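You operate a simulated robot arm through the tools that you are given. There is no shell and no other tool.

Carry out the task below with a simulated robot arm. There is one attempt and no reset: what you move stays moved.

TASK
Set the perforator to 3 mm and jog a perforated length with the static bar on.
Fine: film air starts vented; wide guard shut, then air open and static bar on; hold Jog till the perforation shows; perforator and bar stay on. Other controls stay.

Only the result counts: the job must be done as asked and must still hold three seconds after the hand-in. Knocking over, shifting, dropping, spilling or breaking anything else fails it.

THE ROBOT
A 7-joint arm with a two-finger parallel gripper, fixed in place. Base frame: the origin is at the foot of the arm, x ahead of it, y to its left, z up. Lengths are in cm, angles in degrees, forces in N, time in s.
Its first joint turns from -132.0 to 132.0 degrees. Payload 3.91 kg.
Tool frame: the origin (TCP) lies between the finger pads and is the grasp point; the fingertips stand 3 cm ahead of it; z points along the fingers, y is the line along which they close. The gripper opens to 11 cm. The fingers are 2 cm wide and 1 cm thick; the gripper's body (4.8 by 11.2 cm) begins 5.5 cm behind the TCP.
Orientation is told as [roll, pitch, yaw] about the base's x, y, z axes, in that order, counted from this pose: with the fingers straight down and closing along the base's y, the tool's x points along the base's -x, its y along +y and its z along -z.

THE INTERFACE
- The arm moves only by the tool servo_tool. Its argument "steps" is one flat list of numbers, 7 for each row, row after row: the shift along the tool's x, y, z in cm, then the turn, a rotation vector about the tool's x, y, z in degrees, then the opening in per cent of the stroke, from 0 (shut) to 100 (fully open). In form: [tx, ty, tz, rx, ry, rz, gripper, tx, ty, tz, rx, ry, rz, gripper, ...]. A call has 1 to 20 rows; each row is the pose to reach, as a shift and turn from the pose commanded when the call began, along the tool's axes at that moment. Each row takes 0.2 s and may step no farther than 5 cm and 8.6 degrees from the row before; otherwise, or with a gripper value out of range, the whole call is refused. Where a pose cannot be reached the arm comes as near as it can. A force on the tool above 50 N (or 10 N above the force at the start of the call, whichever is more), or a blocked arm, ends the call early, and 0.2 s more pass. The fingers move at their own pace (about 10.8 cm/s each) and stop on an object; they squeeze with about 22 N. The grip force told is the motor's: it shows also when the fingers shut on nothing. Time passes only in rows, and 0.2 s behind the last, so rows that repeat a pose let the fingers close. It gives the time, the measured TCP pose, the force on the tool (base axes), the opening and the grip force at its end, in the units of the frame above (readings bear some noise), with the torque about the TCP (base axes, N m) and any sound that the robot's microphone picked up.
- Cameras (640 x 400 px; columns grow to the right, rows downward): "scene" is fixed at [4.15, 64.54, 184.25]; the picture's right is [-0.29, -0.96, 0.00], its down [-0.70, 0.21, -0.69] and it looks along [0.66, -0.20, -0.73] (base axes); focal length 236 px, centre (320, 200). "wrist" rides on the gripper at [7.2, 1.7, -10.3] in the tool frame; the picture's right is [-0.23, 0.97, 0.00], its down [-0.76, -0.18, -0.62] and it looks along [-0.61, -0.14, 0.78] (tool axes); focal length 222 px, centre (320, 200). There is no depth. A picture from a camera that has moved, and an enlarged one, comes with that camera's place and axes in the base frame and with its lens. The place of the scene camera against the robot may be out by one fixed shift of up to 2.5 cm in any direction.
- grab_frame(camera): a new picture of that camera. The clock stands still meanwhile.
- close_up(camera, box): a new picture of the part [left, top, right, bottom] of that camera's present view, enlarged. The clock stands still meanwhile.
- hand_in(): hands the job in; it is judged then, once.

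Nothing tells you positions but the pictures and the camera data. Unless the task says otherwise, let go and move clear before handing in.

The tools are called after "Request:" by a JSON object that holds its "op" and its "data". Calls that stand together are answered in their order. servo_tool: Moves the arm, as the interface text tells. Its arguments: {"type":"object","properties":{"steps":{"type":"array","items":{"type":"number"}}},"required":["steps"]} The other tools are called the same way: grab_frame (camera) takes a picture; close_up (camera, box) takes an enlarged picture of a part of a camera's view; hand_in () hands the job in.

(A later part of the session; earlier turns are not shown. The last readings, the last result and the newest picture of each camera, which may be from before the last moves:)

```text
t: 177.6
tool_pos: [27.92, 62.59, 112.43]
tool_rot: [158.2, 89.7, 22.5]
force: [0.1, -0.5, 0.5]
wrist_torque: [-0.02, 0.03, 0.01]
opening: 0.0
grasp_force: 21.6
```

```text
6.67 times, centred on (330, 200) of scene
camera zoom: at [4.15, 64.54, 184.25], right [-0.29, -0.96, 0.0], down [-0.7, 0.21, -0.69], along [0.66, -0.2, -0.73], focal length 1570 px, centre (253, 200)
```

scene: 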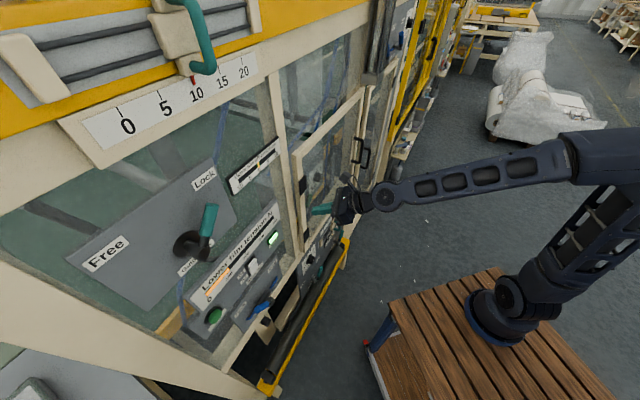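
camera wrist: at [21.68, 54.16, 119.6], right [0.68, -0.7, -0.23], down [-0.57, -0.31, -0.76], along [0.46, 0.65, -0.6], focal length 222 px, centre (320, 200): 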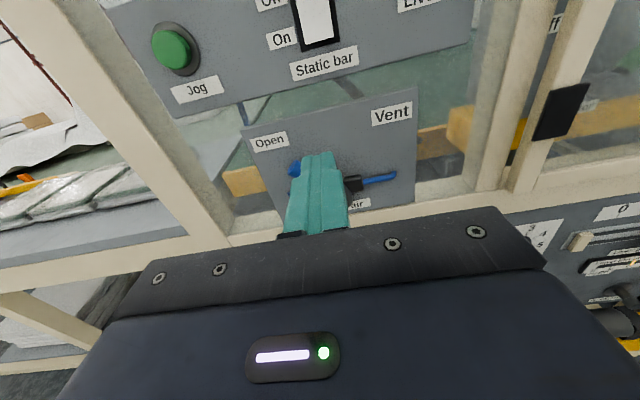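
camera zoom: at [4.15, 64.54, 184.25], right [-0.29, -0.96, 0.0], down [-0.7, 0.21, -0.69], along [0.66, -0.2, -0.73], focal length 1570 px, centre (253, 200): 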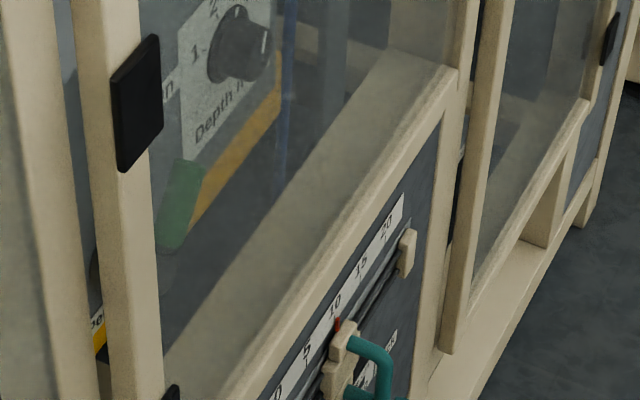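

I have a close-up of this edge from t=6.4, before the guard was ever opened. I'll take the same box now to compare the closed position exactly.

Request:
{"op": "close_up", "data": {"camera": "scene", "box": [320, 110, 440, 185]}}

Request:
{"op": "close_up", "data": {"camera": "scene", "box": [270, 60, 430, 260]}}

```text
5.33 times, centred on (380, 148) of scene
camera zoom: at [4.15, 64.54, 184.25], right [-0.29, -0.96, 0.0], down [-0.7, 0.21, -0.69], along [0.66, -0.2, -0.73], focal length 1256 px, centre (0, 480)
```

zoom: 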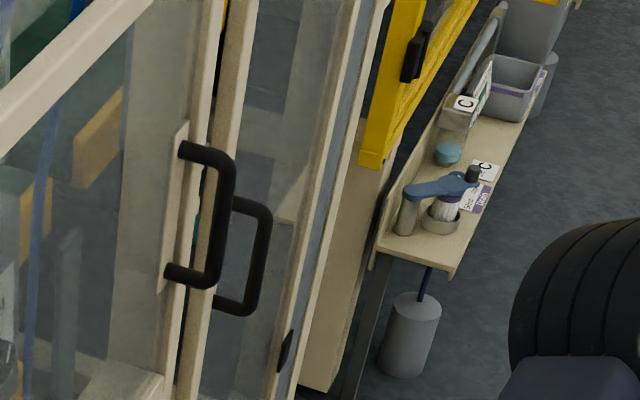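

```text
2.00 times, centred on (350, 160) of scene
camera zoom: at [4.15, 64.54, 184.25], right [-0.29, -0.96, 0.0], down [-0.7, 0.21, -0.69], along [0.66, -0.2, -0.73], focal length 471 px, centre (260, 280)
```

zoom: 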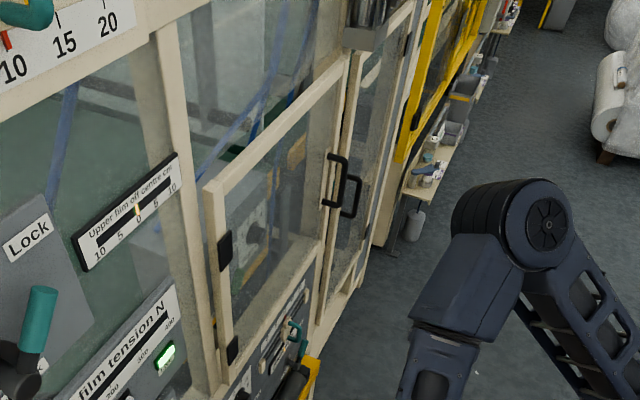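

The guard position matches the start exactly. The film probably runs from the roll past the perforator and under the conveyor before reaching the curtain, so jogging may simply take longer. I'll hold Jog for a longer stretch and keep watching.

Request:
{"op": "servo_tool", "data": {"steps": [3, -4, 2, 0, 0, 0, 0, 6, -8, 4, 0, 0, 0, 0, 8.7, -12, 6, 0, 0, 0, 0, 8.8, -13.6, 8, 0, 0, 0, 0]}}

Request:
{"op": "grab_frame", "data": {"camera": "wrist"}}

```text
refused: row 1 steps farther than a row can; nothing moved
```

```text
taken
camera wrist: at [21.68, 54.16, 119.6], right [0.68, -0.7, -0.23], down [-0.57, -0.31, -0.76], along [0.46, 0.65, -0.6], focal length 222 px, centre (320, 200)
```

wrist: 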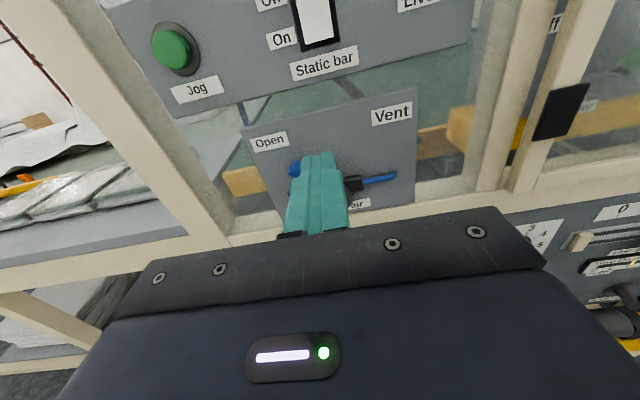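

Request:
{"op": "servo_tool", "data": {"steps": [2.2, -3.4, 1.5, 0, 0, 0, 0, 4.4, -6.8, 3, 0, 0, 0, 0, 6.6, -10.2, 4.8, 0, 0, 0, 0, 8.8, -13.5, 6.6, 0, 0, 0, 0, 8.8, -13.5, 10.5, 0, 0, 0, 0, 8.8, -13.5, 12.6, 0, 0, 0, 0]}}

Request:
{"op": "grab_frame", "data": {"camera": "wrist"}}

```text
t: 179.0
tool_pos: [27.52, 81.06, 121.21]
tool_rot: [158.5, 89.8, 22.7]
force: [-0.3, -0.5, 0.2]
wrist_torque: [-0.02, -0.01, -0.01]
opening: 0.0
grasp_force: 22.0
```

```text
taken
camera wrist: at [21.28, 72.58, 128.42], right [0.68, -0.7, -0.23], down [-0.57, -0.31, -0.76], along [0.46, 0.65, -0.6], focal length 222 px, centre (320, 200)
```

wrist: 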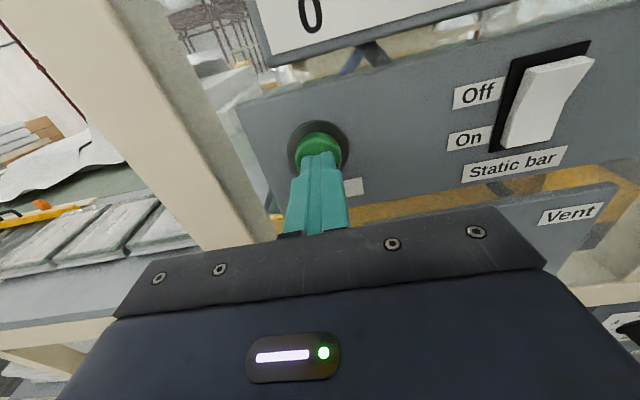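

Request:
{"op": "servo_tool", "data": {"steps": [0, -0.1, 0.8, 0, 0, 0, 0, 0, -0.1, 1.3, 0, 0, 0, 0, 0, -0.1, 1.6, 0, 0, 0, 0, 0, -0.1, 1.75, 0, 0, 0, 0, 0, -0.1, 1.75, 0, 0, 0, 0, 0, -0.1, 1.75, 0, 0, 0, 0, 0, -0.1, 1.75, 0, 0, 0, 0, 0, -0.1, 1.75, 0, 0, 0, 0, 0, -0.1, 1.75, 0, 0, 0, 0, 0, -0.1, 1.75, 0, 0, 0, 0, 0, -0.1, 1.75, 0, 0, 0, 0, 0, -0.1, 1.75, 0, 0, 0, 0, 0, -0.1, 1.75, 0, 0, 0, 0, 0, -0.1, 1.75, 0, 0, 0, 0, 0, -0.1, 1.75, 0, 0, 0, 0, 0, -0.1, 1.75, 0, 0, 0, 0, 0, -0.1, 1.75, 0, 0, 0, 0, 0, -0.1, 1.75, 0, 0, 0, 0, 0, -0.1, 1.75, 0, 0, 0, 0, 0, -0.1, 1.75, 0, 0, 0, 0]}}

Request:
{"op": "servo_tool", "data": {"steps": [0, 0, 0, 0, 0, 0, 0, 0, 0, 0, 0, 0, 0, 0, 0, 0, 0, 0, 0, 0, 0, 0, 0, 0, 0, 0, 0, 0, 0, 0, 0, 0, 0, 0, 0, 0, 0, 0, 0, 0, 0, 0, 0, 0, 0, 0, 0, 0, 0, 0, 0, 0, 0, 0, 0, 0, 0, 0, 0, 0, 0, 0, 0, 0, 0, 0, 0, 0, 0, 0, 0, 0, 0, 0, 0, 0, 0, 0, 0, 0, 0, 0, 0, 0, 0, 0, 0, 0, 0, 0, 0, 0, 0, 0, 0, 0, 0, 0, 0, 0, 0, 0, 0, 0, 0, 0, 0, 0, 0, 0, 0, 0, 0, 0, 0, 0, 0, 0, 0, 0, 0, 0, 0, 0, 0, 0, 0, 0, 0, 0, 0, 0, 0, 0, 0, 0, 0, 0, 0, 0]}}

Request:
{"op": "servo_tool", "data": {"steps": [0, 0, 0, 0, 0, 0, 0, 0, 0, 0, 0, 0, 0, 0, 0, 0, 0, 0, 0, 0, 0, 0, 0, 0, 0, 0, 0, 0, 0, 0, 0, 0, 0, 0, 0, 0, 0, 0, 0, 0, 0, 0, 0, 0, 0, 0, 0, 0, 0, 0, 0, 0, 0, 0, 0, 0, 0, 0, 0, 0, 0, 0, 0, 0, 0, 0, 0, 0, 0, 0, 0, 0, 0, 0, 0, 0, 0, 0, 0, 0, 0, 0, 0, 0, 0, 0, 0, 0, 0, 0, 0, 0, 0, 0, 0, 0, 0, 0, 0, 0, 0, 0, 0, 0, 0, 0, 0, 0, 0, 0, 0, 0, 0, 0, 0, 0, 0, 0, 0, 0, 0, 0, 0, 0, 0, 0, 0, 0, 0, 0, 0, 0, 0, 0, 0, 0, 0, 0, 0, 0]}}

Request:
{"op": "close_up", "data": {"camera": "scene", "box": [270, 40, 370, 140]}}

Request:
{"op": "grab_frame", "data": {"camera": "scene"}}

```text
t: 183.2
tool_pos: [28.52, 82.24, 121.29]
tool_rot: [157.0, 89.7, 21.3]
force: [-19.5, -12.3, -4.5]
wrist_torque: [-0.13, 0.15, 0.14]
opening: 0.0
grasp_force: 22.2
heard: click
```

```text
t: 187.4
tool_pos: [28.59, 82.27, 121.29]
tool_rot: [158.0, 89.7, 22.2]
force: [-16.8, -15.1, 1.0]
wrist_torque: [0.0, 0.02, 0.09]
opening: 0.0
grasp_force: 21.7
```

```text
t: 191.6
tool_pos: [28.59, 82.13, 121.28]
tool_rot: [157.8, 89.9, 22.2]
force: [-14.9, -16.6, 0.7]
wrist_torque: [-0.06, 0.04, 0.01]
opening: 0.0
grasp_force: 21.9
```

```text
4.00 times, centred on (320, 90) of scene
camera zoom: at [4.15, 64.54, 184.25], right [-0.29, -0.96, 0.0], down [-0.7, 0.21, -0.69], along [0.66, -0.2, -0.73], focal length 942 px, centre (320, 640)
```

zoom: 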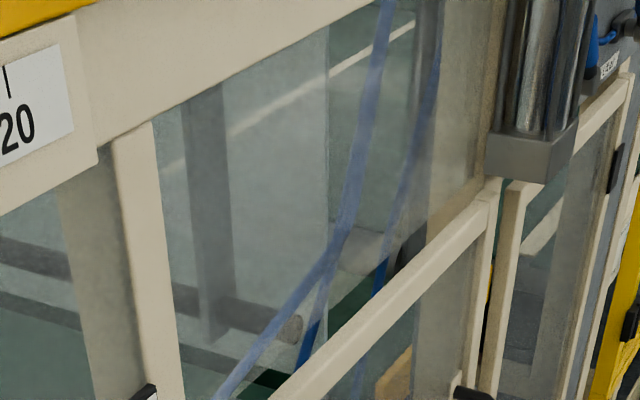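

```text
taken
```

scene: 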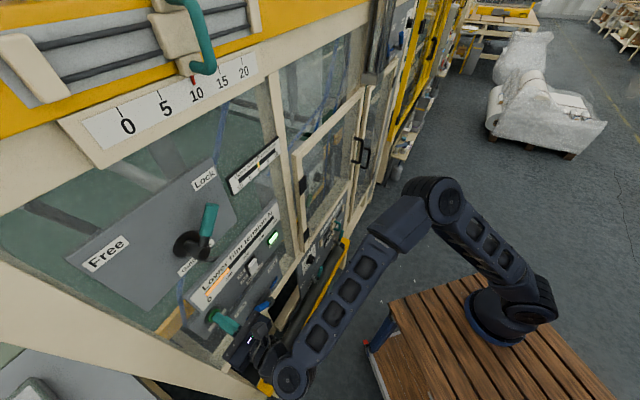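

Request:
{"op": "close_up", "data": {"camera": "scene", "box": [250, 230, 360, 330]}}

Request:
{"op": "close_up", "data": {"camera": "scene", "box": [220, 290, 330, 400]}}

Request:
{"op": "close_up", "data": {"camera": "scene", "box": [150, 270, 260, 370]}}

Request:
{"op": "close_up", "data": {"camera": "wrist", "box": [220, 0, 640, 100]}}

```text
4.00 times, centred on (305, 280) of scene
camera zoom: at [4.15, 64.54, 184.25], right [-0.29, -0.96, 0.0], down [-0.7, 0.21, -0.69], along [0.66, -0.2, -0.73], focal length 942 px, centre (380, -120)
```

zoom: 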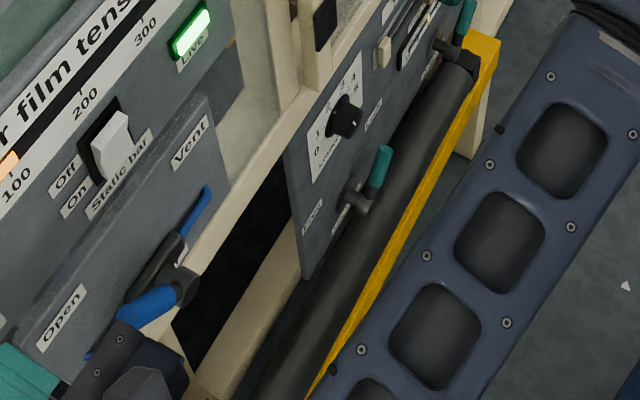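

```text
3.64 times, centred on (275, 345) of scene
camera zoom: at [4.15, 64.54, 184.25], right [-0.29, -0.96, 0.0], down [-0.7, 0.21, -0.69], along [0.66, -0.2, -0.73], focal length 856 px, centre (484, -327)
```

zoom: 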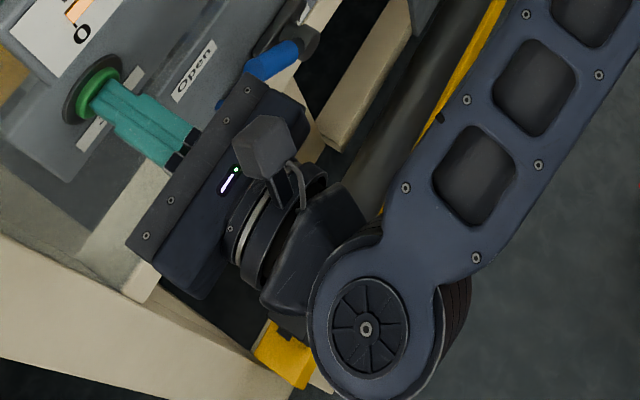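

```text
4.00 times, centred on (205, 320) of scene
camera zoom: at [4.15, 64.54, 184.25], right [-0.29, -0.96, 0.0], down [-0.7, 0.21, -0.69], along [0.66, -0.2, -0.73], focal length 942 px, centre (780, -280)
```

zoom: 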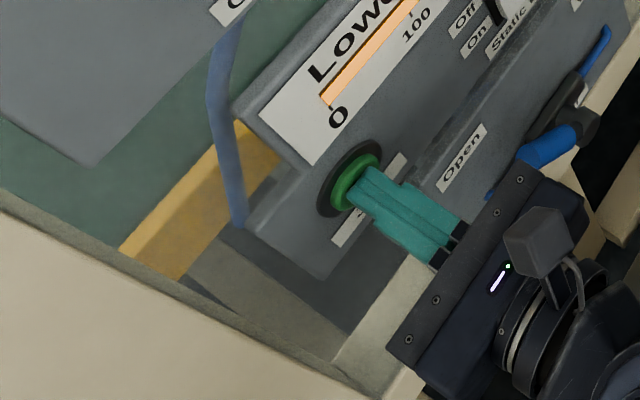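

```text
1.52 times, centred on (430, 50) of wrist
camera zoom: at [22.31, 73.78, 128.48], right [0.68, -0.7, -0.23], down [-0.57, -0.31, -0.76], along [0.46, 0.65, -0.6], focal length 338 px, centre (152, 429)
```

zoom: 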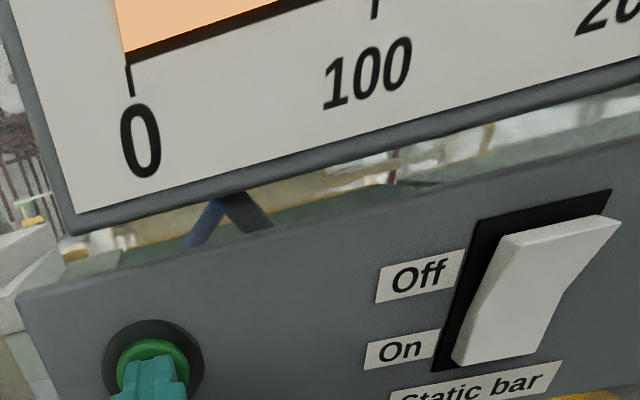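

The button may still have travel left. I'll press a little harder and hold.

Request:
{"op": "servo_tool", "data": {"steps": [0, 0, 0.1, 0, 0, 0, 0, 0, 0, 0.2, 0, 0, 0, 0, 0, 0, 0.3, 0, 0, 0, 0, 0, 0, 0.3, 0, 0, 0, 0, 0, 0, 0.3, 0, 0, 0, 0, 0, 0, 0.3, 0, 0, 0, 0]}}

Request:
{"op": "grab_frame", "data": {"camera": "scene"}}

Request:
{"op": "close_up", "data": {"camera": "wrist", "box": [240, 80, 400, 210]}}

```text
t: 193.0
tool_pos: [28.57, 82.44, 121.3]
tool_rot: [156.2, 89.8, 20.4]
force: [-20.1, -31.5, -5.6]
wrist_torque: [-0.22, 0.18, -0.22]
opening: 0.0
grasp_force: 22.6
```

```text
taken
```

scene: 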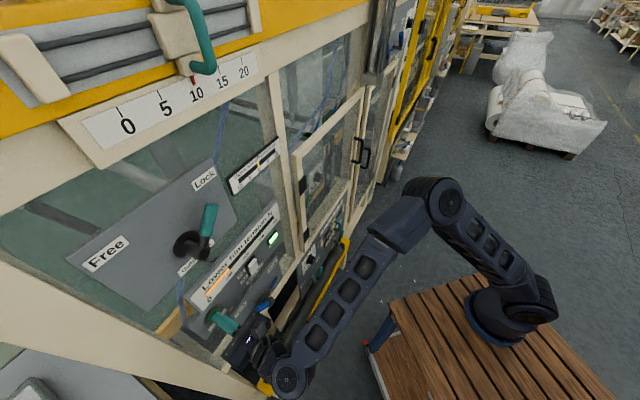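

```text
3.08 times, centred on (320, 145) of wrist
camera zoom: at [22.5, 73.98, 128.49], right [0.68, -0.7, -0.23], down [-0.57, -0.31, -0.76], along [0.46, 0.65, -0.6], focal length 684 px, centre (320, 369)
```

zoom: 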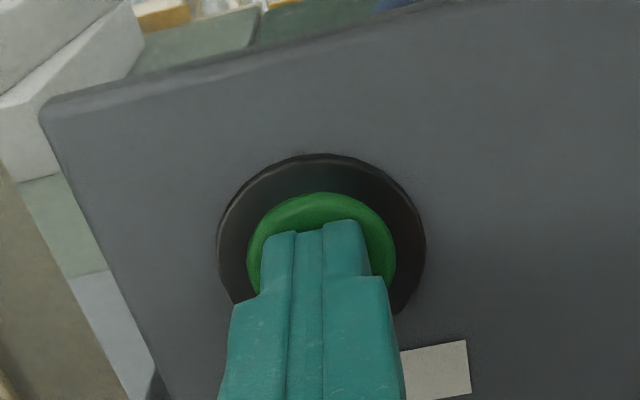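

The button is fully in. I've now jogged for a long time in total, so I'll release and check the curtain through the narrow guard again.

Request:
{"op": "servo_tool", "data": {"steps": [0, 0, -2, 0, 0, 0, 0, 0, 0, -5, 0, 0, 0, 0, 0, 1, -7.5, 0, 0, 0, 0, 0.5, 5.5, -7.5, 0, 0, 0, 0, 1, 10, -7.2, 0, 0, 0, 0, 1.5, 14.5, -7, 0, 0, 0, 0, 2, 19, -6.8, 0, 0, 0, 0, 2.5, 23.5, -6.6, 0, 0, 0, 0, 3, 28, -6.4, 0, 0, 0, 0, 4, 32.3, -6.2, 0, 0, 0, 0, 5, 36.6, -6, 0, 0, 0, 0, 6, 41, -6, 0, 0, 0, 0, 7, 45.3, -6, 0, 0, 0, 0, 8, 49.6, -6, 0, 0, 0, 0, 9, 54, -6, 0, 0, 0, 0, 10, 58.4, -6, 0, 0, 0, 0, 11, 62.8, -6, 0, 0, 0, 0, 11.5, 67.2, -6, 0, 0, 0, 0]}}

Request:
{"op": "grab_frame", "data": {"camera": "wrist"}}

```text
t: 196.8
tool_pos: [71.23, 30.08, 132.77]
tool_rot: [149.0, 89.7, 13.3]
force: [-0.6, -1.3, 1.3]
wrist_torque: [-0.06, 0.01, 0.03]
opening: 0.0
grasp_force: 21.7
```

```text
taken
camera wrist: at [65.12, 21.69, 140.05], right [0.68, -0.7, -0.22], down [-0.57, -0.31, -0.77], along [0.46, 0.65, -0.6], focal length 222 px, centre (320, 200)
```

wrist: 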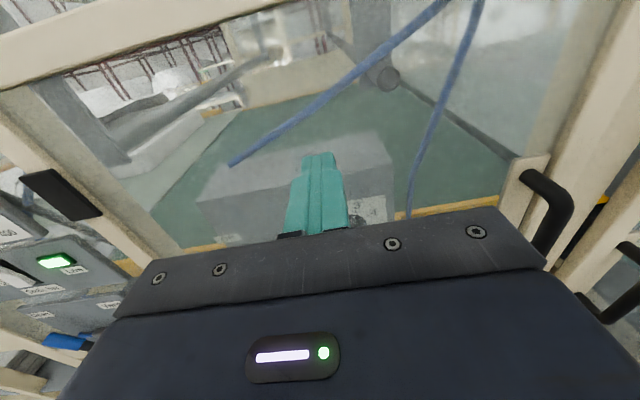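

Request:
{"op": "close_up", "data": {"camera": "wrist", "box": [20, 60, 260, 210]}}

Request:
{"op": "close_up", "data": {"camera": "wrist", "box": [340, 0, 560, 140]}}

Request:
{"op": "close_up", "data": {"camera": "wrist", "box": [180, 90, 440, 240]}}

```text
2.67 times, centred on (140, 135) of wrist
camera zoom: at [65.12, 21.69, 140.05], right [0.68, -0.7, -0.22], down [-0.57, -0.31, -0.77], along [0.46, 0.65, -0.6], focal length 592 px, centre (800, 373)
```

zoom: 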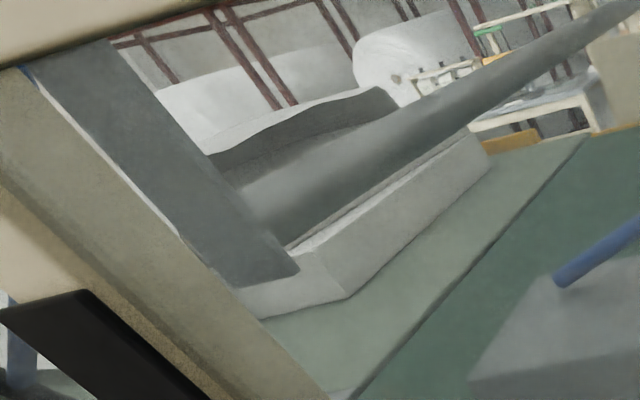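

```text
2.86 times, centred on (450, 70) of wrist
camera zoom: at [65.12, 21.69, 140.05], right [0.68, -0.7, -0.22], down [-0.57, -0.31, -0.77], along [0.46, 0.65, -0.6], focal length 635 px, centre (-51, 571)
```

zoom: 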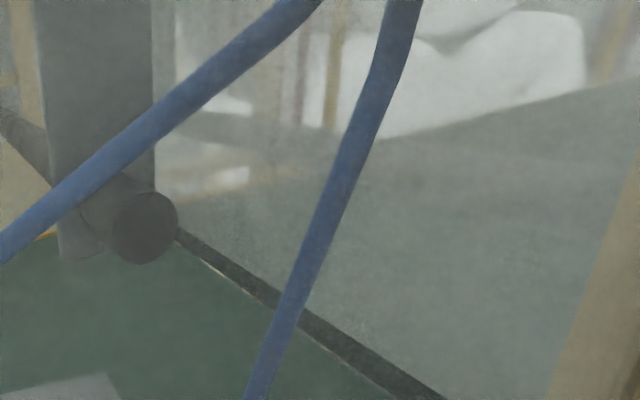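

```text
2.46 times, centred on (310, 165) of wrist
camera zoom: at [65.12, 21.69, 140.05], right [0.68, -0.7, -0.22], down [-0.57, -0.31, -0.77], along [0.46, 0.65, -0.6], focal length 547 px, centre (345, 286)
```

zoom: 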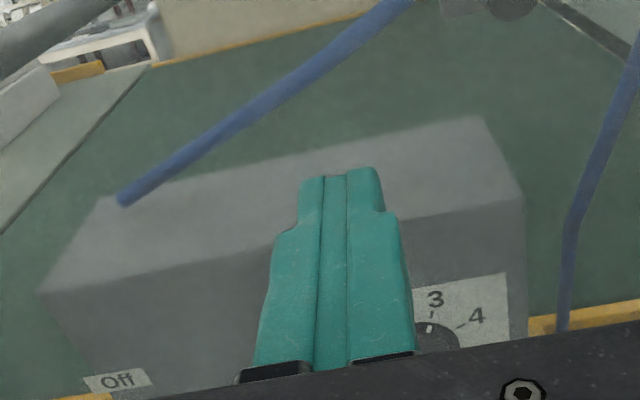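

Request:
{"op": "servo_tool", "data": {"steps": [-1, -4.4, 0.2, 0, 0, 0, 0, -2, -8.8, 0.3, 0, 0, 0, 0, -3, -13.2, 0.3, 0, 0, 0, 0, -4.2, -17.5, 0.2, 0, 0, 0, 0, -5.5, -21.8, 0, 0, 0, 0, 0, -7, -26, -0.3, 0, 0, 0, 0, -8.5, -30.2, -0.5, 0, 0, 0, 0, -10.5, -33.5, -0.8, 0, 0, 0, 0]}}

Request:
{"op": "grab_frame", "data": {"camera": "wrist"}}

Request:
{"op": "close_up", "data": {"camera": "wrist", "box": [220, 60, 380, 240]}}

```text
t: 198.6
tool_pos: [47.39, 53.54, 122.37]
tool_rot: [154.7, 89.8, 19.1]
force: [-0.2, 0.1, -0.1]
wrist_torque: [-0.03, 0.0, -0.01]
opening: 0.0
grasp_force: 21.7
```

```text
taken
camera wrist: at [41.18, 45.16, 129.55], right [0.68, -0.7, -0.23], down [-0.57, -0.31, -0.76], along [0.46, 0.65, -0.6], focal length 222 px, centre (320, 200)
```

wrist: 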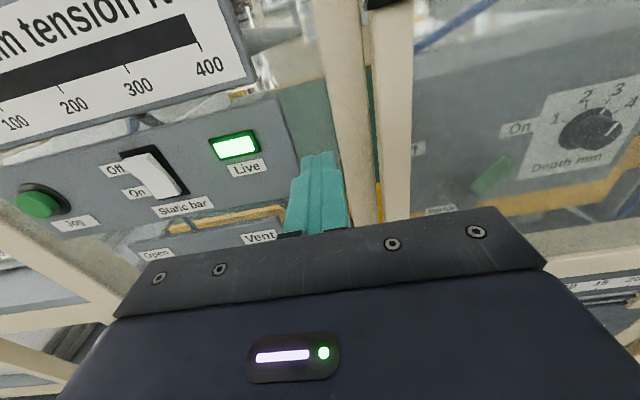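

```text
2.22 times, centred on (300, 150) of wrist
camera zoom: at [41.18, 45.16, 129.55], right [0.68, -0.7, -0.23], down [-0.57, -0.31, -0.76], along [0.46, 0.65, -0.6], focal length 494 px, centre (364, 311)
```

zoom: 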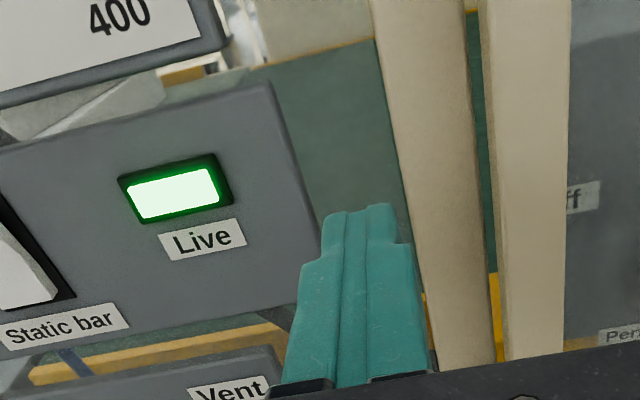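

Request:
{"op": "servo_tool", "data": {"steps": [0, 4.4, 0.3, 0, 0, 0, 0, 0, 8.8, 0.5, 0, 0, 0, 0, 0, 13.2, 0.6, 0, 0, 0, 0, 0, 17.6, 0.6, 0, 0, 0, 0, 0, 22, 0.6, 0, 0, 0, 0, -0.5, 26.4, 0.4, 0, 0, 0, 0, -1.5, 30.7, 0.2, 0, 0, 0, 0, -2.8, 35, 0, 0, 0, 0, 0, -4.2, 39.2, -0.3, 0, 0, 0, 0, -6, 43.2, -0.6, 0, 0, 0, 0, -8, 47, -1, 0, 0, 0, 0]}}

Request:
{"op": "grab_frame", "data": {"camera": "wrist"}}

Request:
{"op": "close_up", "data": {"camera": "wrist", "box": [60, 60, 320, 250]}}

Request:
{"op": "close_up", "data": {"camera": "wrist", "box": [340, 40, 620, 220]}}

```text
t: 201.0
tool_pos: [79.46, 19.34, 114.39]
tool_rot: [147.3, 89.7, 11.8]
force: [-0.1, 0.6, -0.3]
wrist_torque: [-0.01, 0.01, -0.04]
opening: 0.04
grasp_force: 21.3
```

```text
taken
camera wrist: at [73.36, 10.89, 121.51], right [0.68, -0.7, -0.22], down [-0.57, -0.31, -0.76], along [0.46, 0.65, -0.6], focal length 222 px, centre (320, 200)
```

wrist: 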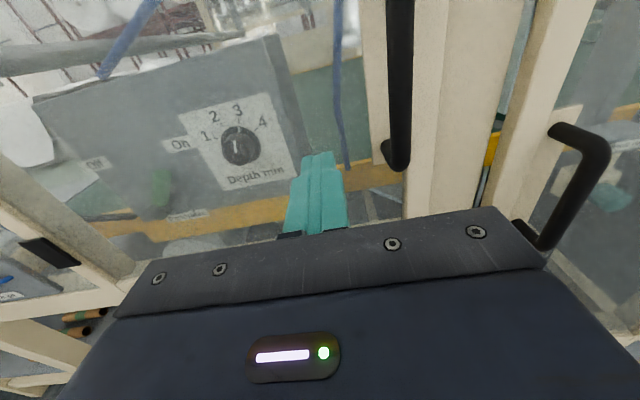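

```text
2.11 times, centred on (190, 155) of wrist
camera zoom: at [73.36, 10.89, 121.51], right [0.68, -0.7, -0.22], down [-0.57, -0.31, -0.76], along [0.46, 0.65, -0.6], focal length 468 px, centre (594, 295)
```

zoom: 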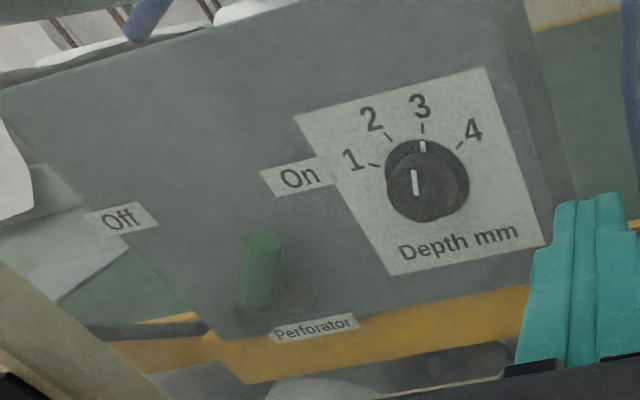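

```text
2.22 times, centred on (480, 130) of wrist
camera zoom: at [73.36, 10.89, 121.51], right [0.68, -0.7, -0.22], down [-0.57, -0.31, -0.76], along [0.46, 0.65, -0.6], focal length 494 px, centre (-36, 356)
```

zoom: 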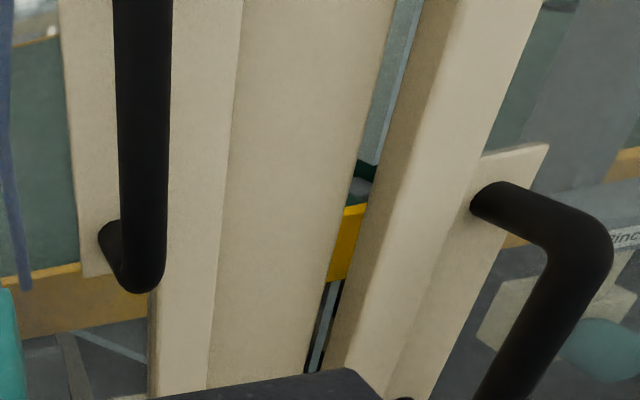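

Below the yellow beam I can see the film roll and a light line, which is probably the film's edge. I'll zoom in there.

Request:
{"op": "close_up", "data": {"camera": "wrist", "box": [345, 170, 415, 215]}}

Request:
{"op": "close_up", "data": {"camera": "wrist", "box": [150, 190, 300, 250]}}

Request:
{"op": "close_up", "data": {"camera": "wrist", "box": [410, 150, 490, 215]}}

```text
8.89 times, centred on (380, 192) of wrist
camera zoom: at [73.36, 10.89, 121.51], right [0.68, -0.7, -0.22], down [-0.57, -0.31, -0.76], along [0.46, 0.65, -0.6], focal length 1974 px, centre (-213, 267)
```

zoom: 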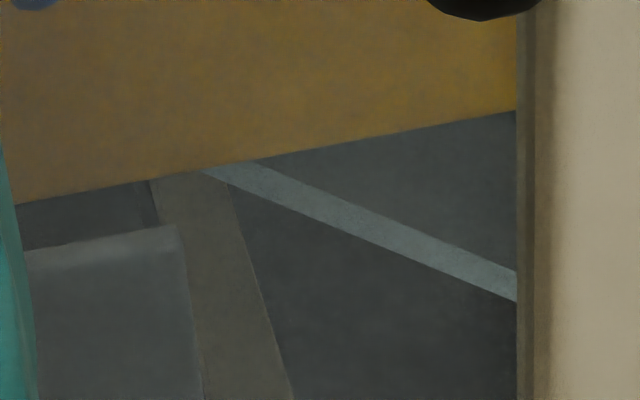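

```text
4.27 times, centred on (225, 220) of wrist
camera zoom: at [73.36, 10.89, 121.51], right [0.68, -0.7, -0.22], down [-0.57, -0.31, -0.76], along [0.46, 0.65, -0.6], focal length 948 px, centre (725, 115)
```

zoom: 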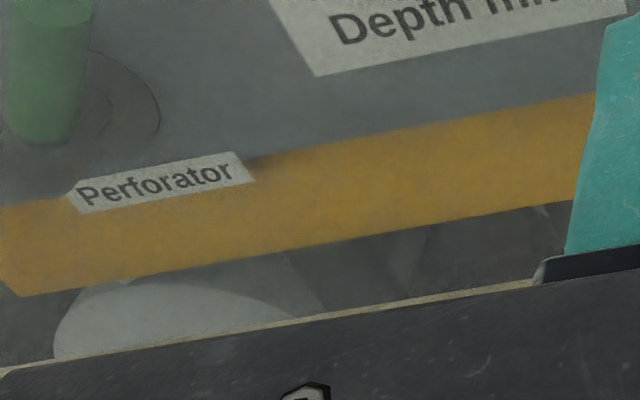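

```text
6.15 times, centred on (450, 182) of wrist
camera zoom: at [73.36, 10.89, 121.51], right [0.68, -0.7, -0.22], down [-0.57, -0.31, -0.76], along [0.46, 0.65, -0.6], focal length 1367 px, centre (-480, 308)
```

zoom: 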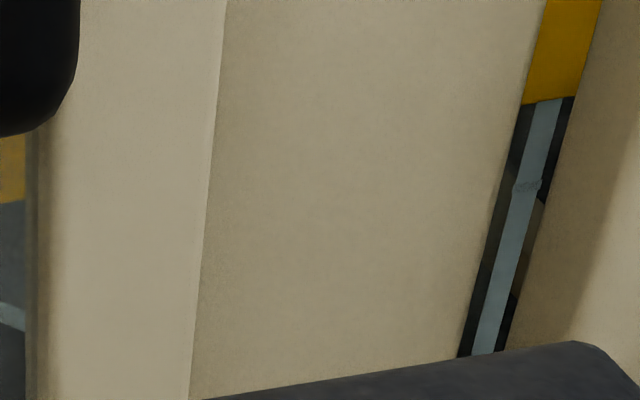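

In the gap beside the post, a small row of marks shows on the film strip below the beam. That could be the perforation. I'll move right for a better view through the narrow guard.

Request:
{"op": "servo_tool", "data": {"steps": [1.5, 4, -0.5, 0, 0, 0, 0, 3, 8, -1, 0, 0, 0, 0, 4, 12, -1, 0, 0, 0, 0, 4, 16, -1, 0, 0, 0, 0, 4, 20, -1, 0, 0, 0, 0]}}

Request:
{"op": "grab_frame", "data": {"camera": "wrist"}}

Request:
{"op": "close_up", "data": {"camera": "wrist", "box": [300, 60, 540, 240]}}

```text
t: 202.2
tool_pos: [92.9, 4.34, 118.51]
tool_rot: [159.5, 89.8, 23.8]
force: [0.5, 0.1, -0.2]
wrist_torque: [0.01, 0.02, -0.05]
opening: 0.01
grasp_force: 22.3
```

```text
taken
camera wrist: at [86.67, -4.06, 125.66], right [0.68, -0.7, -0.23], down [-0.57, -0.31, -0.76], along [0.46, 0.65, -0.6], focal length 222 px, centre (320, 200)
```

wrist: 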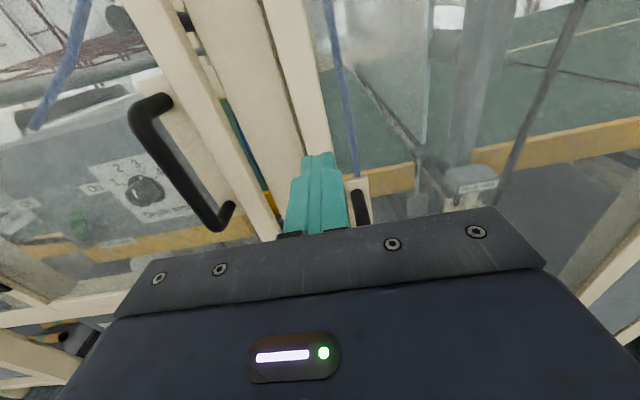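

```text
2.22 times, centred on (420, 150) of wrist
camera zoom: at [86.67, -4.06, 125.66], right [0.68, -0.7, -0.23], down [-0.57, -0.31, -0.76], along [0.46, 0.65, -0.6], focal length 494 px, centre (98, 311)
```

zoom: 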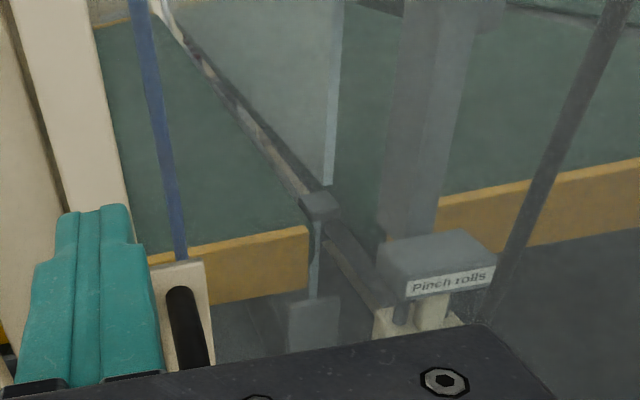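

Request:
{"op": "close_up", "data": {"camera": "wrist", "box": [390, 150, 450, 200]}}

Request:
{"op": "close_up", "data": {"camera": "wrist", "box": [390, 60, 450, 170]}}

Request:
{"op": "close_up", "data": {"camera": "wrist", "box": [220, 90, 300, 220]}}

```text
8.00 times, centred on (420, 175) of wrist
camera zoom: at [86.67, -4.06, 125.66], right [0.68, -0.7, -0.23], down [-0.57, -0.31, -0.76], along [0.46, 0.65, -0.6], focal length 1777 px, centre (-480, 400)
```

zoom: 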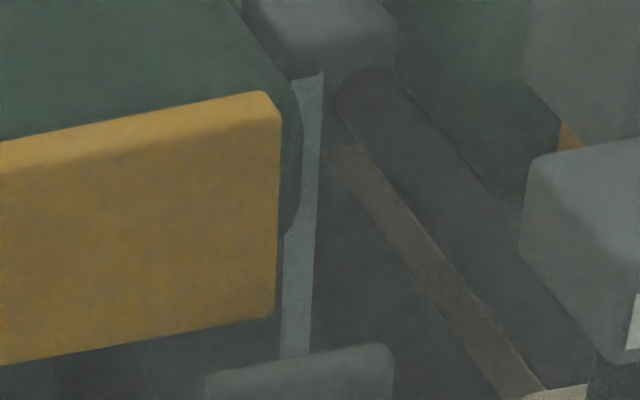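

```text
3.64 times, centred on (420, 115) of wrist
camera zoom: at [86.67, -4.06, 125.66], right [0.68, -0.7, -0.23], down [-0.57, -0.31, -0.76], along [0.46, 0.65, -0.6], focal length 808 px, centre (-44, 509)
```

zoom: 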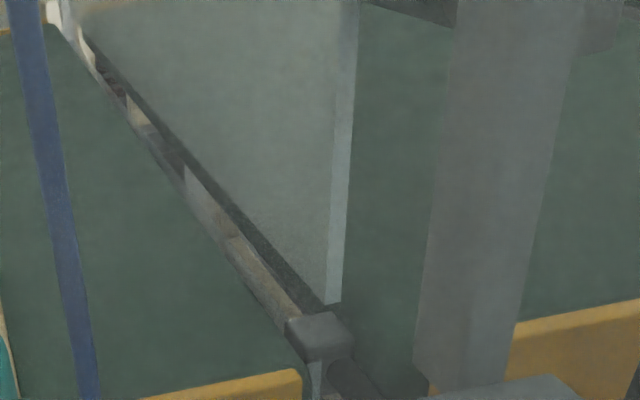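

```text
3.08 times, centred on (260, 155) of wrist
camera zoom: at [86.67, -4.06, 125.66], right [0.68, -0.7, -0.23], down [-0.57, -0.31, -0.76], along [0.46, 0.65, -0.6], focal length 684 px, centre (505, 338)
```

zoom: 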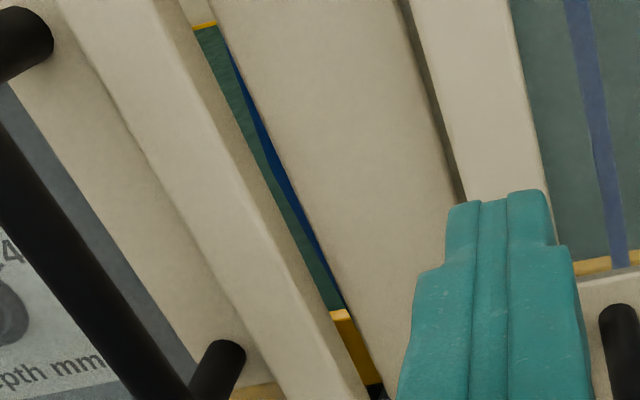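

The marks I saw at t=201 lie lower on the film, hidden from this angle. I'll go back to that pose and zoom in on them as far as possible.

Request:
{"op": "servo_tool", "data": {"steps": [0, -4, 0, 0, 0, 0, 0, 0, -8, 0, 0, 0, 0, 0, -1, -12, 0, 0, 0, 0, 0, -2.5, -16, 0.5, 0, 0, 0, 0, -4, -20, 1, 0, 0, 0, 0]}}

Request:
{"op": "close_up", "data": {"camera": "wrist", "box": [460, 150, 510, 215]}}

Request:
{"op": "close_up", "data": {"camera": "wrist", "box": [472, 168, 496, 192]}}

Request:
{"op": "close_up", "data": {"camera": "wrist", "box": [360, 180, 415, 215]}}

```text
t: 203.4
tool_pos: [79.6, 19.34, 114.48]
tool_rot: [161.6, 89.8, 25.8]
force: [-0.7, -0.2, -0.2]
wrist_torque: [0.01, 0.0, 0.01]
opening: 0.01
grasp_force: 21.6
```

```text
6.15 times, centred on (485, 182) of wrist
camera zoom: at [73.33, 10.93, 121.7], right [0.68, -0.7, -0.23], down [-0.57, -0.31, -0.76], along [0.46, 0.65, -0.6], focal length 1367 px, centre (-695, 308)
```

zoom: 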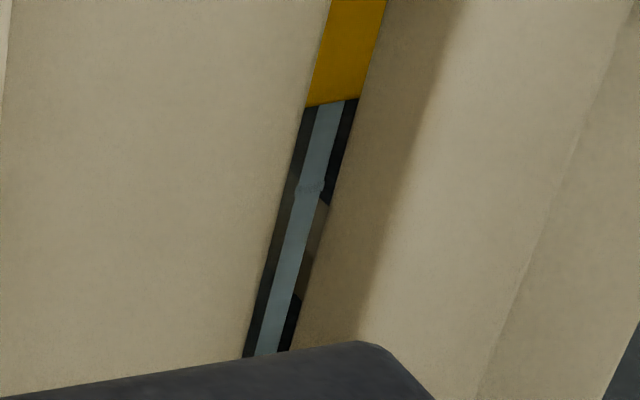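

```text
16.00 times, centred on (484, 180) of wrist
camera zoom: at [73.33, 10.93, 121.7], right [0.68, -0.7, -0.23], down [-0.57, -0.31, -0.76], along [0.46, 0.65, -0.6], focal length 3554 px, centre (-2304, 520)
```

zoom: 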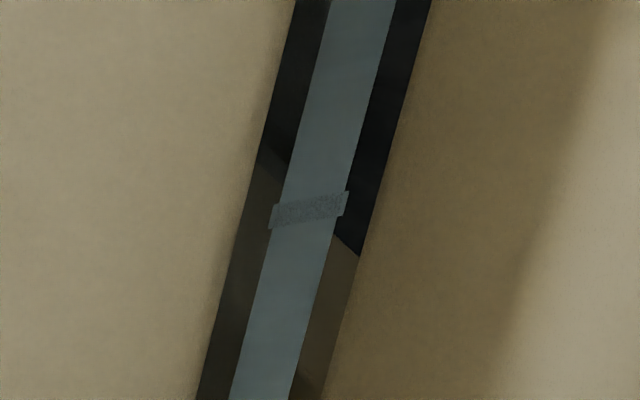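

```text
11.43 times, centred on (388, 198) of wrist
camera zoom: at [73.33, 10.93, 121.7], right [0.68, -0.7, -0.23], down [-0.57, -0.31, -0.76], along [0.46, 0.65, -0.6], focal length 2538 px, centre (-451, 229)
```

zoom: 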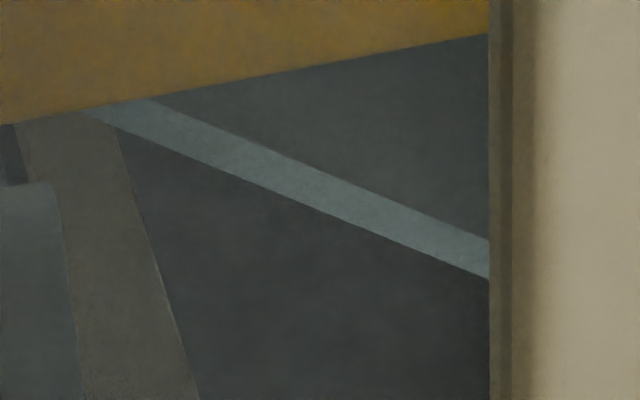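

There is a distinct dotted band across the film below the beam, which looks like the perforation. To be sure Jog produced it, I'll jog briefly once more and see whether it moves.

Request:
{"op": "servo_tool", "data": {"steps": [1.5, -4.2, 0.5, 0, 0, 0, 0, 3, -8.4, 1, 0, 0, 0, 0, 4.5, -12.6, 1.5, 0, 0, 0, 0, 6, -16.8, 1.8, 0, 0, 0, 0, 7.5, -21, 2, 0, 0, 0, 0, 8.5, -25.4, 2, 0, 0, 0, 0, 8.5, -29.8, 2, 0, 0, 0, 0, 8.5, -34.2, 2, 0, 0, 0, 0, 8.5, -38.6, 2, 0, 0, 0, 0, 8.5, -43, 2, 0, 0, 0, 0, 8.5, -47.4, 2, 0, 0, 0, 0, 8.5, -51.8, 1.5, 0, 0, 0, 0, 8.5, -56.2, 1, 0, 0, 0, 0, 8.5, -60.6, 0.5, 0, 0, 0, 0, 8.5, -65, 0, 0, 0, 0, 0, 8, -69.4, 0, 0, 0, 0, 0, 7.5, -73.8, 0, 0, 0, 0, 7, -77.8, 0, 0, 0, 0, 0]}}

Request:
{"op": "grab_frame", "data": {"camera": "wrist"}}

```text
refused: steps must hold 7 numbers for each row
```

```text
taken
camera wrist: at [73.33, 10.93, 121.7], right [0.68, -0.7, -0.23], down [-0.57, -0.31, -0.76], along [0.46, 0.65, -0.6], focal length 222 px, centre (320, 200)
```

wrist: 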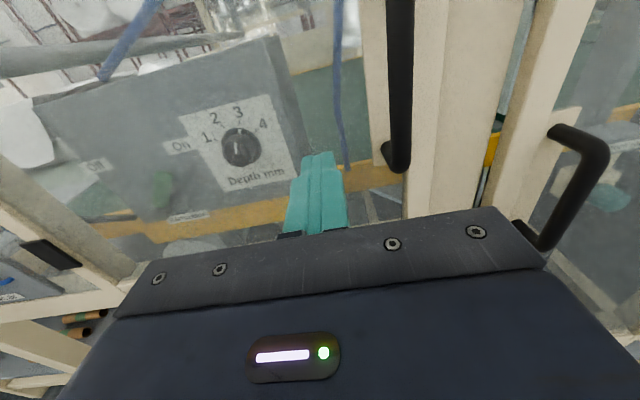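

Request:
{"op": "servo_tool", "data": {"steps": [1.5, -4.2, 0.5, 0, 0, 0, 0, 3, -8.4, 1, 0, 0, 0, 0, 4.5, -12.6, 1.5, 0, 0, 0, 0, 6, -16.8, 1.8, 0, 0, 0, 0, 7.5, -21, 2, 0, 0, 0, 0, 8.5, -25.4, 2, 0, 0, 0, 0, 8.5, -29.8, 2, 0, 0, 0, 0, 8.5, -34.2, 2, 0, 0, 0, 0, 8.5, -38.6, 2, 0, 0, 0, 0, 8.5, -43, 2, 0, 0, 0, 0, 8.5, -47.4, 2, 0, 0, 0, 0, 8.5, -51.8, 1.5, 0, 0, 0, 0, 8.5, -56.2, 1, 0, 0, 0, 0, 8.5, -60.6, 0.5, 0, 0, 0, 0, 8.5, -65, 0, 0, 0, 0, 0, 8, -69.4, 0, 0, 0, 0, 0, 7.5, -73.8, 0, 0, 0, 0, 0, 7, -77.8, 0, 0, 0, 0, 0]}}

Request:
{"op": "grab_frame", "data": {"camera": "wrist"}}

```text
t: 207.2
tool_pos: [25.38, 75.08, 121.04]
tool_rot: [156.1, 89.8, 20.2]
force: [0.4, -0.7, 0.0]
wrist_torque: [0.0, 0.0, 0.01]
opening: 0.02
grasp_force: 22.1
```

```text
taken
camera wrist: at [19.11, 66.64, 128.31], right [0.68, -0.7, -0.23], down [-0.57, -0.31, -0.76], along [0.46, 0.65, -0.6], focal length 222 px, centre (320, 200)
```

wrist: 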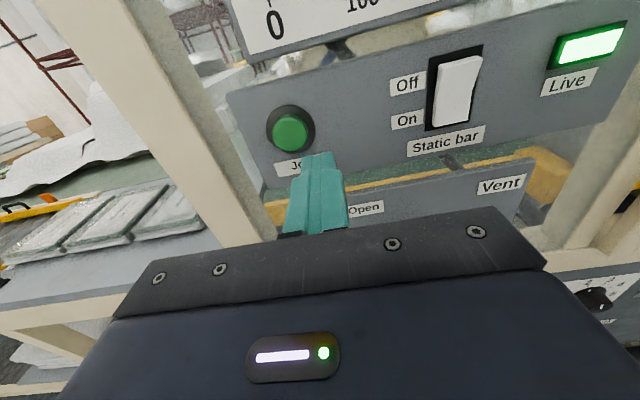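

Request:
{"op": "servo_tool", "data": {"steps": [0.1, -2.7, 2, 0, 0, 0, 0, 0.15, -2.8, 5, 0, 0, 0, 0, 0.15, -2.8, 6.4, 0, 0, 0, 0, 0.15, -2.8, 7.0, 0, 0, 0, 0, 0.15, -2.8, 7.4, 0, 0, 0, 0, 0.15, -2.8, 7.5, 0, 0, 0, 0, 0.15, -2.8, 7.5, 0, 0, 0, 0, 0.15, -2.8, 7.5, 0, 0, 0, 0, 0.15, -2.8, 7.5, 0, 0, 0, 0, 0.15, -2.8, 7.5, 0, 0, 0, 0, 0.15, -2.8, 7.5, 0, 0, 0, 0, 0.15, -2.8, 7.5, 0, 0, 0, 0, 0.15, -2.8, 7.5, 0, 0, 0, 0, 0.15, -2.8, 7.5, 0, 0, 0, 0, 0.15, -2.8, 7.5, 0, 0, 0, 0, 0.15, -2.8, 7.5, 0, 0, 0, 0, 0.15, -2.8, 7.5, 0, 0, 0, 0, 0.15, -2.8, 7.5, 0, 0, 0, 0, 0.15, -2.8, 7.5, 0, 0, 0, 0, 0.15, -2.8, 7.5, 0, 0, 0, 0]}}

Request:
{"op": "servo_tool", "data": {"steps": [0, 0, 0, 0, 0, 0, 0, 0, 0, 0, 0, 0, 0, 0, 0, 0, 0, 0, 0, 0, 0, 0, 0, 0, 0, 0, 0, 0, 0, 0, 0, 0, 0, 0, 0, 0, 0, 0, 0, 0, 0, 0, 0, 0, 0, 0, 0, 0, 0, 0, 0, 0, 0, 0, 0, 0, 0, 0, 0, 0, 0, 0, 0, 0, 0, 0, 0, 0, 0, 0, 0, 0, 0, 0, 0, 0, 0, 0, 0, 0, 0, 0, 0, 0, 0, 0, 0, 0, 0, 0, 0, 0, 0, 0, 0, 0, 0, 0, 0, 0, 0, 0, 0, 0, 0, 0, 0, 0, 0, 0, 0, 0, 0, 0, 0, 0, 0, 0, 0, 0, 0, 0, 0, 0, 0, 0, 0, 0, 0, 0, 0, 0, 0, 0, 0, 0, 0, 0, 0, 0]}}

```text
t: 211.4
tool_pos: [28.53, 82.28, 121.49]
tool_rot: [157.2, 89.7, 21.4]
force: [-20.6, -14.2, -4.5]
wrist_torque: [-0.16, 0.21, 0.19]
opening: 0.0
grasp_force: 21.8
heard: click
```

```text
t: 215.6
tool_pos: [28.52, 82.25, 121.57]
tool_rot: [157.8, 89.7, 22.2]
force: [-18.4, -16.1, 0.9]
wrist_torque: [-0.05, 0.04, 0.1]
opening: 0.0
grasp_force: 22.1
```

Request:
{"op": "servo_tool", "data": {"steps": [0, 0, -2.5, 0, 0, 0, 0, 0, 0.5, -6.5, 0, 0, 0, 0, 0, 4.8, -7.3, 0, 0, 0, 0, 0, 9.3, -7.3, 0, 0, 0, 0, 0, 13.9, -7.3, 0, 0, 0, 0, 0, 18.5, -7.1, 0, 0, 0, 0, 0, 23.1, -6.8, 0, 0, 0, 0, 0, 27.7, -6.4, 0, 0, 0, 0, 0, 32.3, -6, 0, 0, 0, 0, 0, 36.9, -5.6, 0, 0, 0, 0, 0, 41.5, -5.4, 0, 0, 0, 0, 0, 46.1, -5.4, 0, 0, 0, 0, 0, 50.7, -5.6, 0, 0, 0, 0, 0, 55.3, -5.8, 0, 0, 0, 0, -0.5, 59.9, -6.2, 0, 0, 0, 0, -1.2, 64.4, -6.7, 0, 0, 0, 0, -2.2, 68.8, -7.3, 0, 0, 0, 0, -3.6, 73, -7.9, 0, 0, 0, 0, -5.2, 77, -8.4, 0, 0, 0, 0, -7, 80.6, -8.6, 0, 0, 0, 0]}}

Request:
{"op": "grab_frame", "data": {"camera": "wrist"}}

Request:
{"op": "close_up", "data": {"camera": "wrist", "box": [460, 140, 520, 215]}}

```text
t: 219.8
tool_pos: [78.8, 18.62, 114.68]
tool_rot: [150.5, 89.8, 14.9]
force: [-0.3, 0.6, -0.3]
wrist_torque: [-0.02, 0.01, -0.06]
opening: 0.01
grasp_force: 21.7
```

```text
taken
camera wrist: at [72.56, 10.17, 121.84], right [0.68, -0.7, -0.23], down [-0.57, -0.31, -0.76], along [0.46, 0.65, -0.6], focal length 222 px, centre (320, 200)
```

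wrist: 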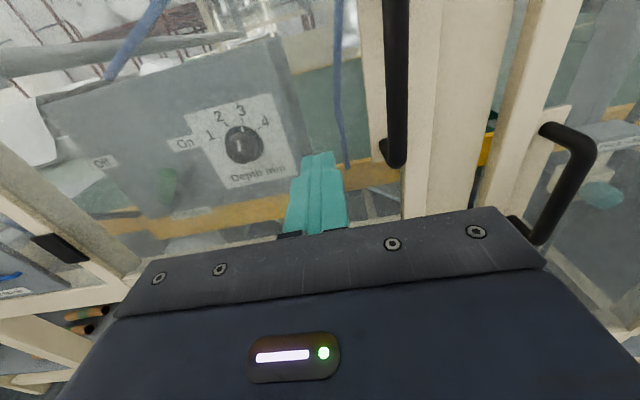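

```text
5.33 times, centred on (490, 178) of wrist
camera zoom: at [72.56, 10.17, 121.84], right [0.68, -0.7, -0.23], down [-0.57, -0.31, -0.76], along [0.46, 0.65, -0.6], focal length 1185 px, centre (-587, 320)
```

zoom: 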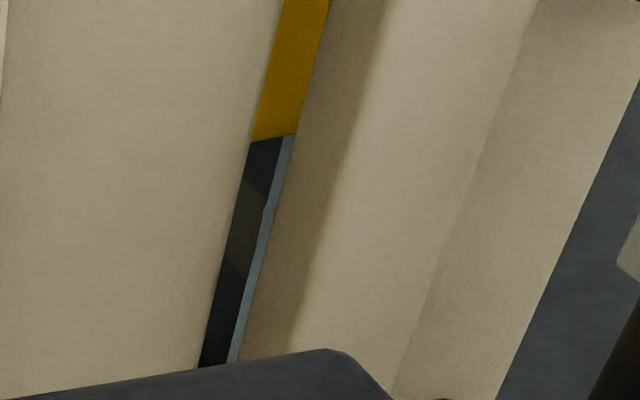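

Request:
{"op": "servo_tool", "data": {"steps": [-0.2, 0.05, 1.07, 0, 0, 0, 0, -0.2, 0.05, 1.07, 0, 0, 0, 0]}}

Request:
{"op": "close_up", "data": {"camera": "wrist", "box": [460, 150, 510, 215]}}

Request:
{"op": "close_up", "data": {"camera": "wrist", "box": [472, 168, 496, 192]}}

```text
t: 220.4
tool_pos: [79.53, 19.26, 114.47]
tool_rot: [151.7, 89.9, 16.0]
force: [-0.2, -0.5, -0.6]
wrist_torque: [-0.04, 0.03, 0.05]
opening: 0.0
grasp_force: 21.8
```

```text
6.15 times, centred on (485, 182) of wrist
camera zoom: at [73.41, 10.85, 121.57], right [0.68, -0.7, -0.23], down [-0.57, -0.31, -0.76], along [0.46, 0.65, -0.6], focal length 1367 px, centre (-695, 308)
```

zoom: 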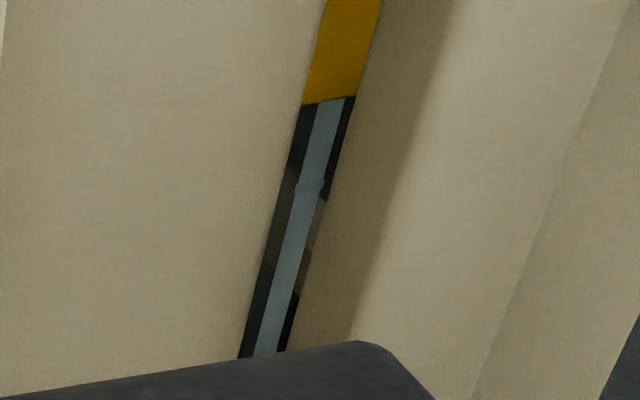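

```text
16.00 times, centred on (484, 180) of wrist
camera zoom: at [73.41, 10.85, 121.57], right [0.68, -0.7, -0.23], down [-0.57, -0.31, -0.76], along [0.46, 0.65, -0.6], focal length 3554 px, centre (-2304, 520)
```

zoom: 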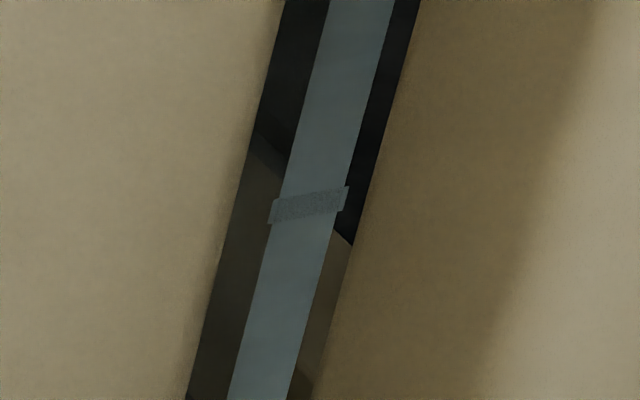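

The band hasn't moved, so it's a fixed feature on the film. I'll shift right a little to see it more fully through the narrow guard's glass.

Request:
{"op": "servo_tool", "data": {"steps": [0.5, 3, -0.5, 0, 0, 0, 0, 1, 6, -1, 0, 0, 0, 0, 1, 9, -1, 0, 0, 0, 0]}}

Request:
{"op": "grab_frame", "data": {"camera": "wrist"}}

Request:
{"op": "close_up", "data": {"camera": "wrist", "box": [420, 120, 520, 215]}}

```text
t: 221.2
tool_pos: [85.24, 12.06, 115.25]
tool_rot: [155.3, 89.9, 19.6]
force: [-0.2, 0.2, 0.7]
wrist_torque: [0.0, 0.0, -0.02]
opening: 0.03
grasp_force: 21.9
```

```text
taken
camera wrist: at [78.97, 3.67, 122.53], right [0.68, -0.7, -0.23], down [-0.57, -0.31, -0.76], along [0.46, 0.65, -0.6], focal length 222 px, centre (320, 200)
```

wrist: 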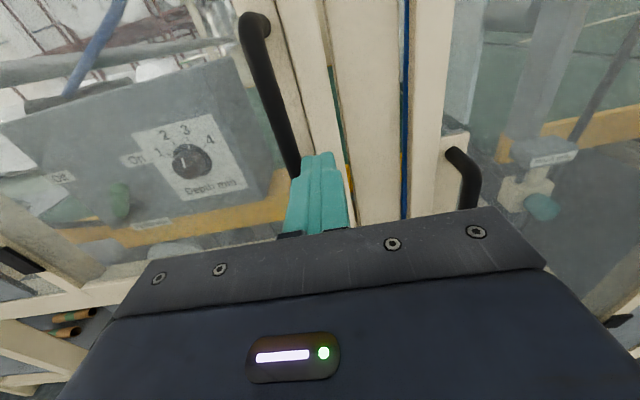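

```text
4.21 times, centred on (470, 168) of wrist
camera zoom: at [78.97, 3.67, 122.53], right [0.68, -0.7, -0.23], down [-0.57, -0.31, -0.76], along [0.46, 0.65, -0.6], focal length 935 px, centre (-312, 337)
```

zoom: 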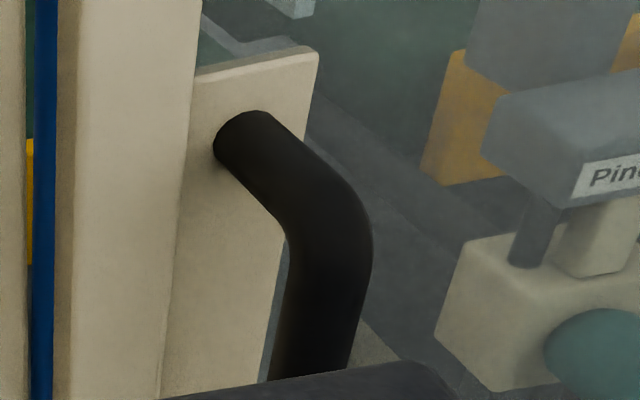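

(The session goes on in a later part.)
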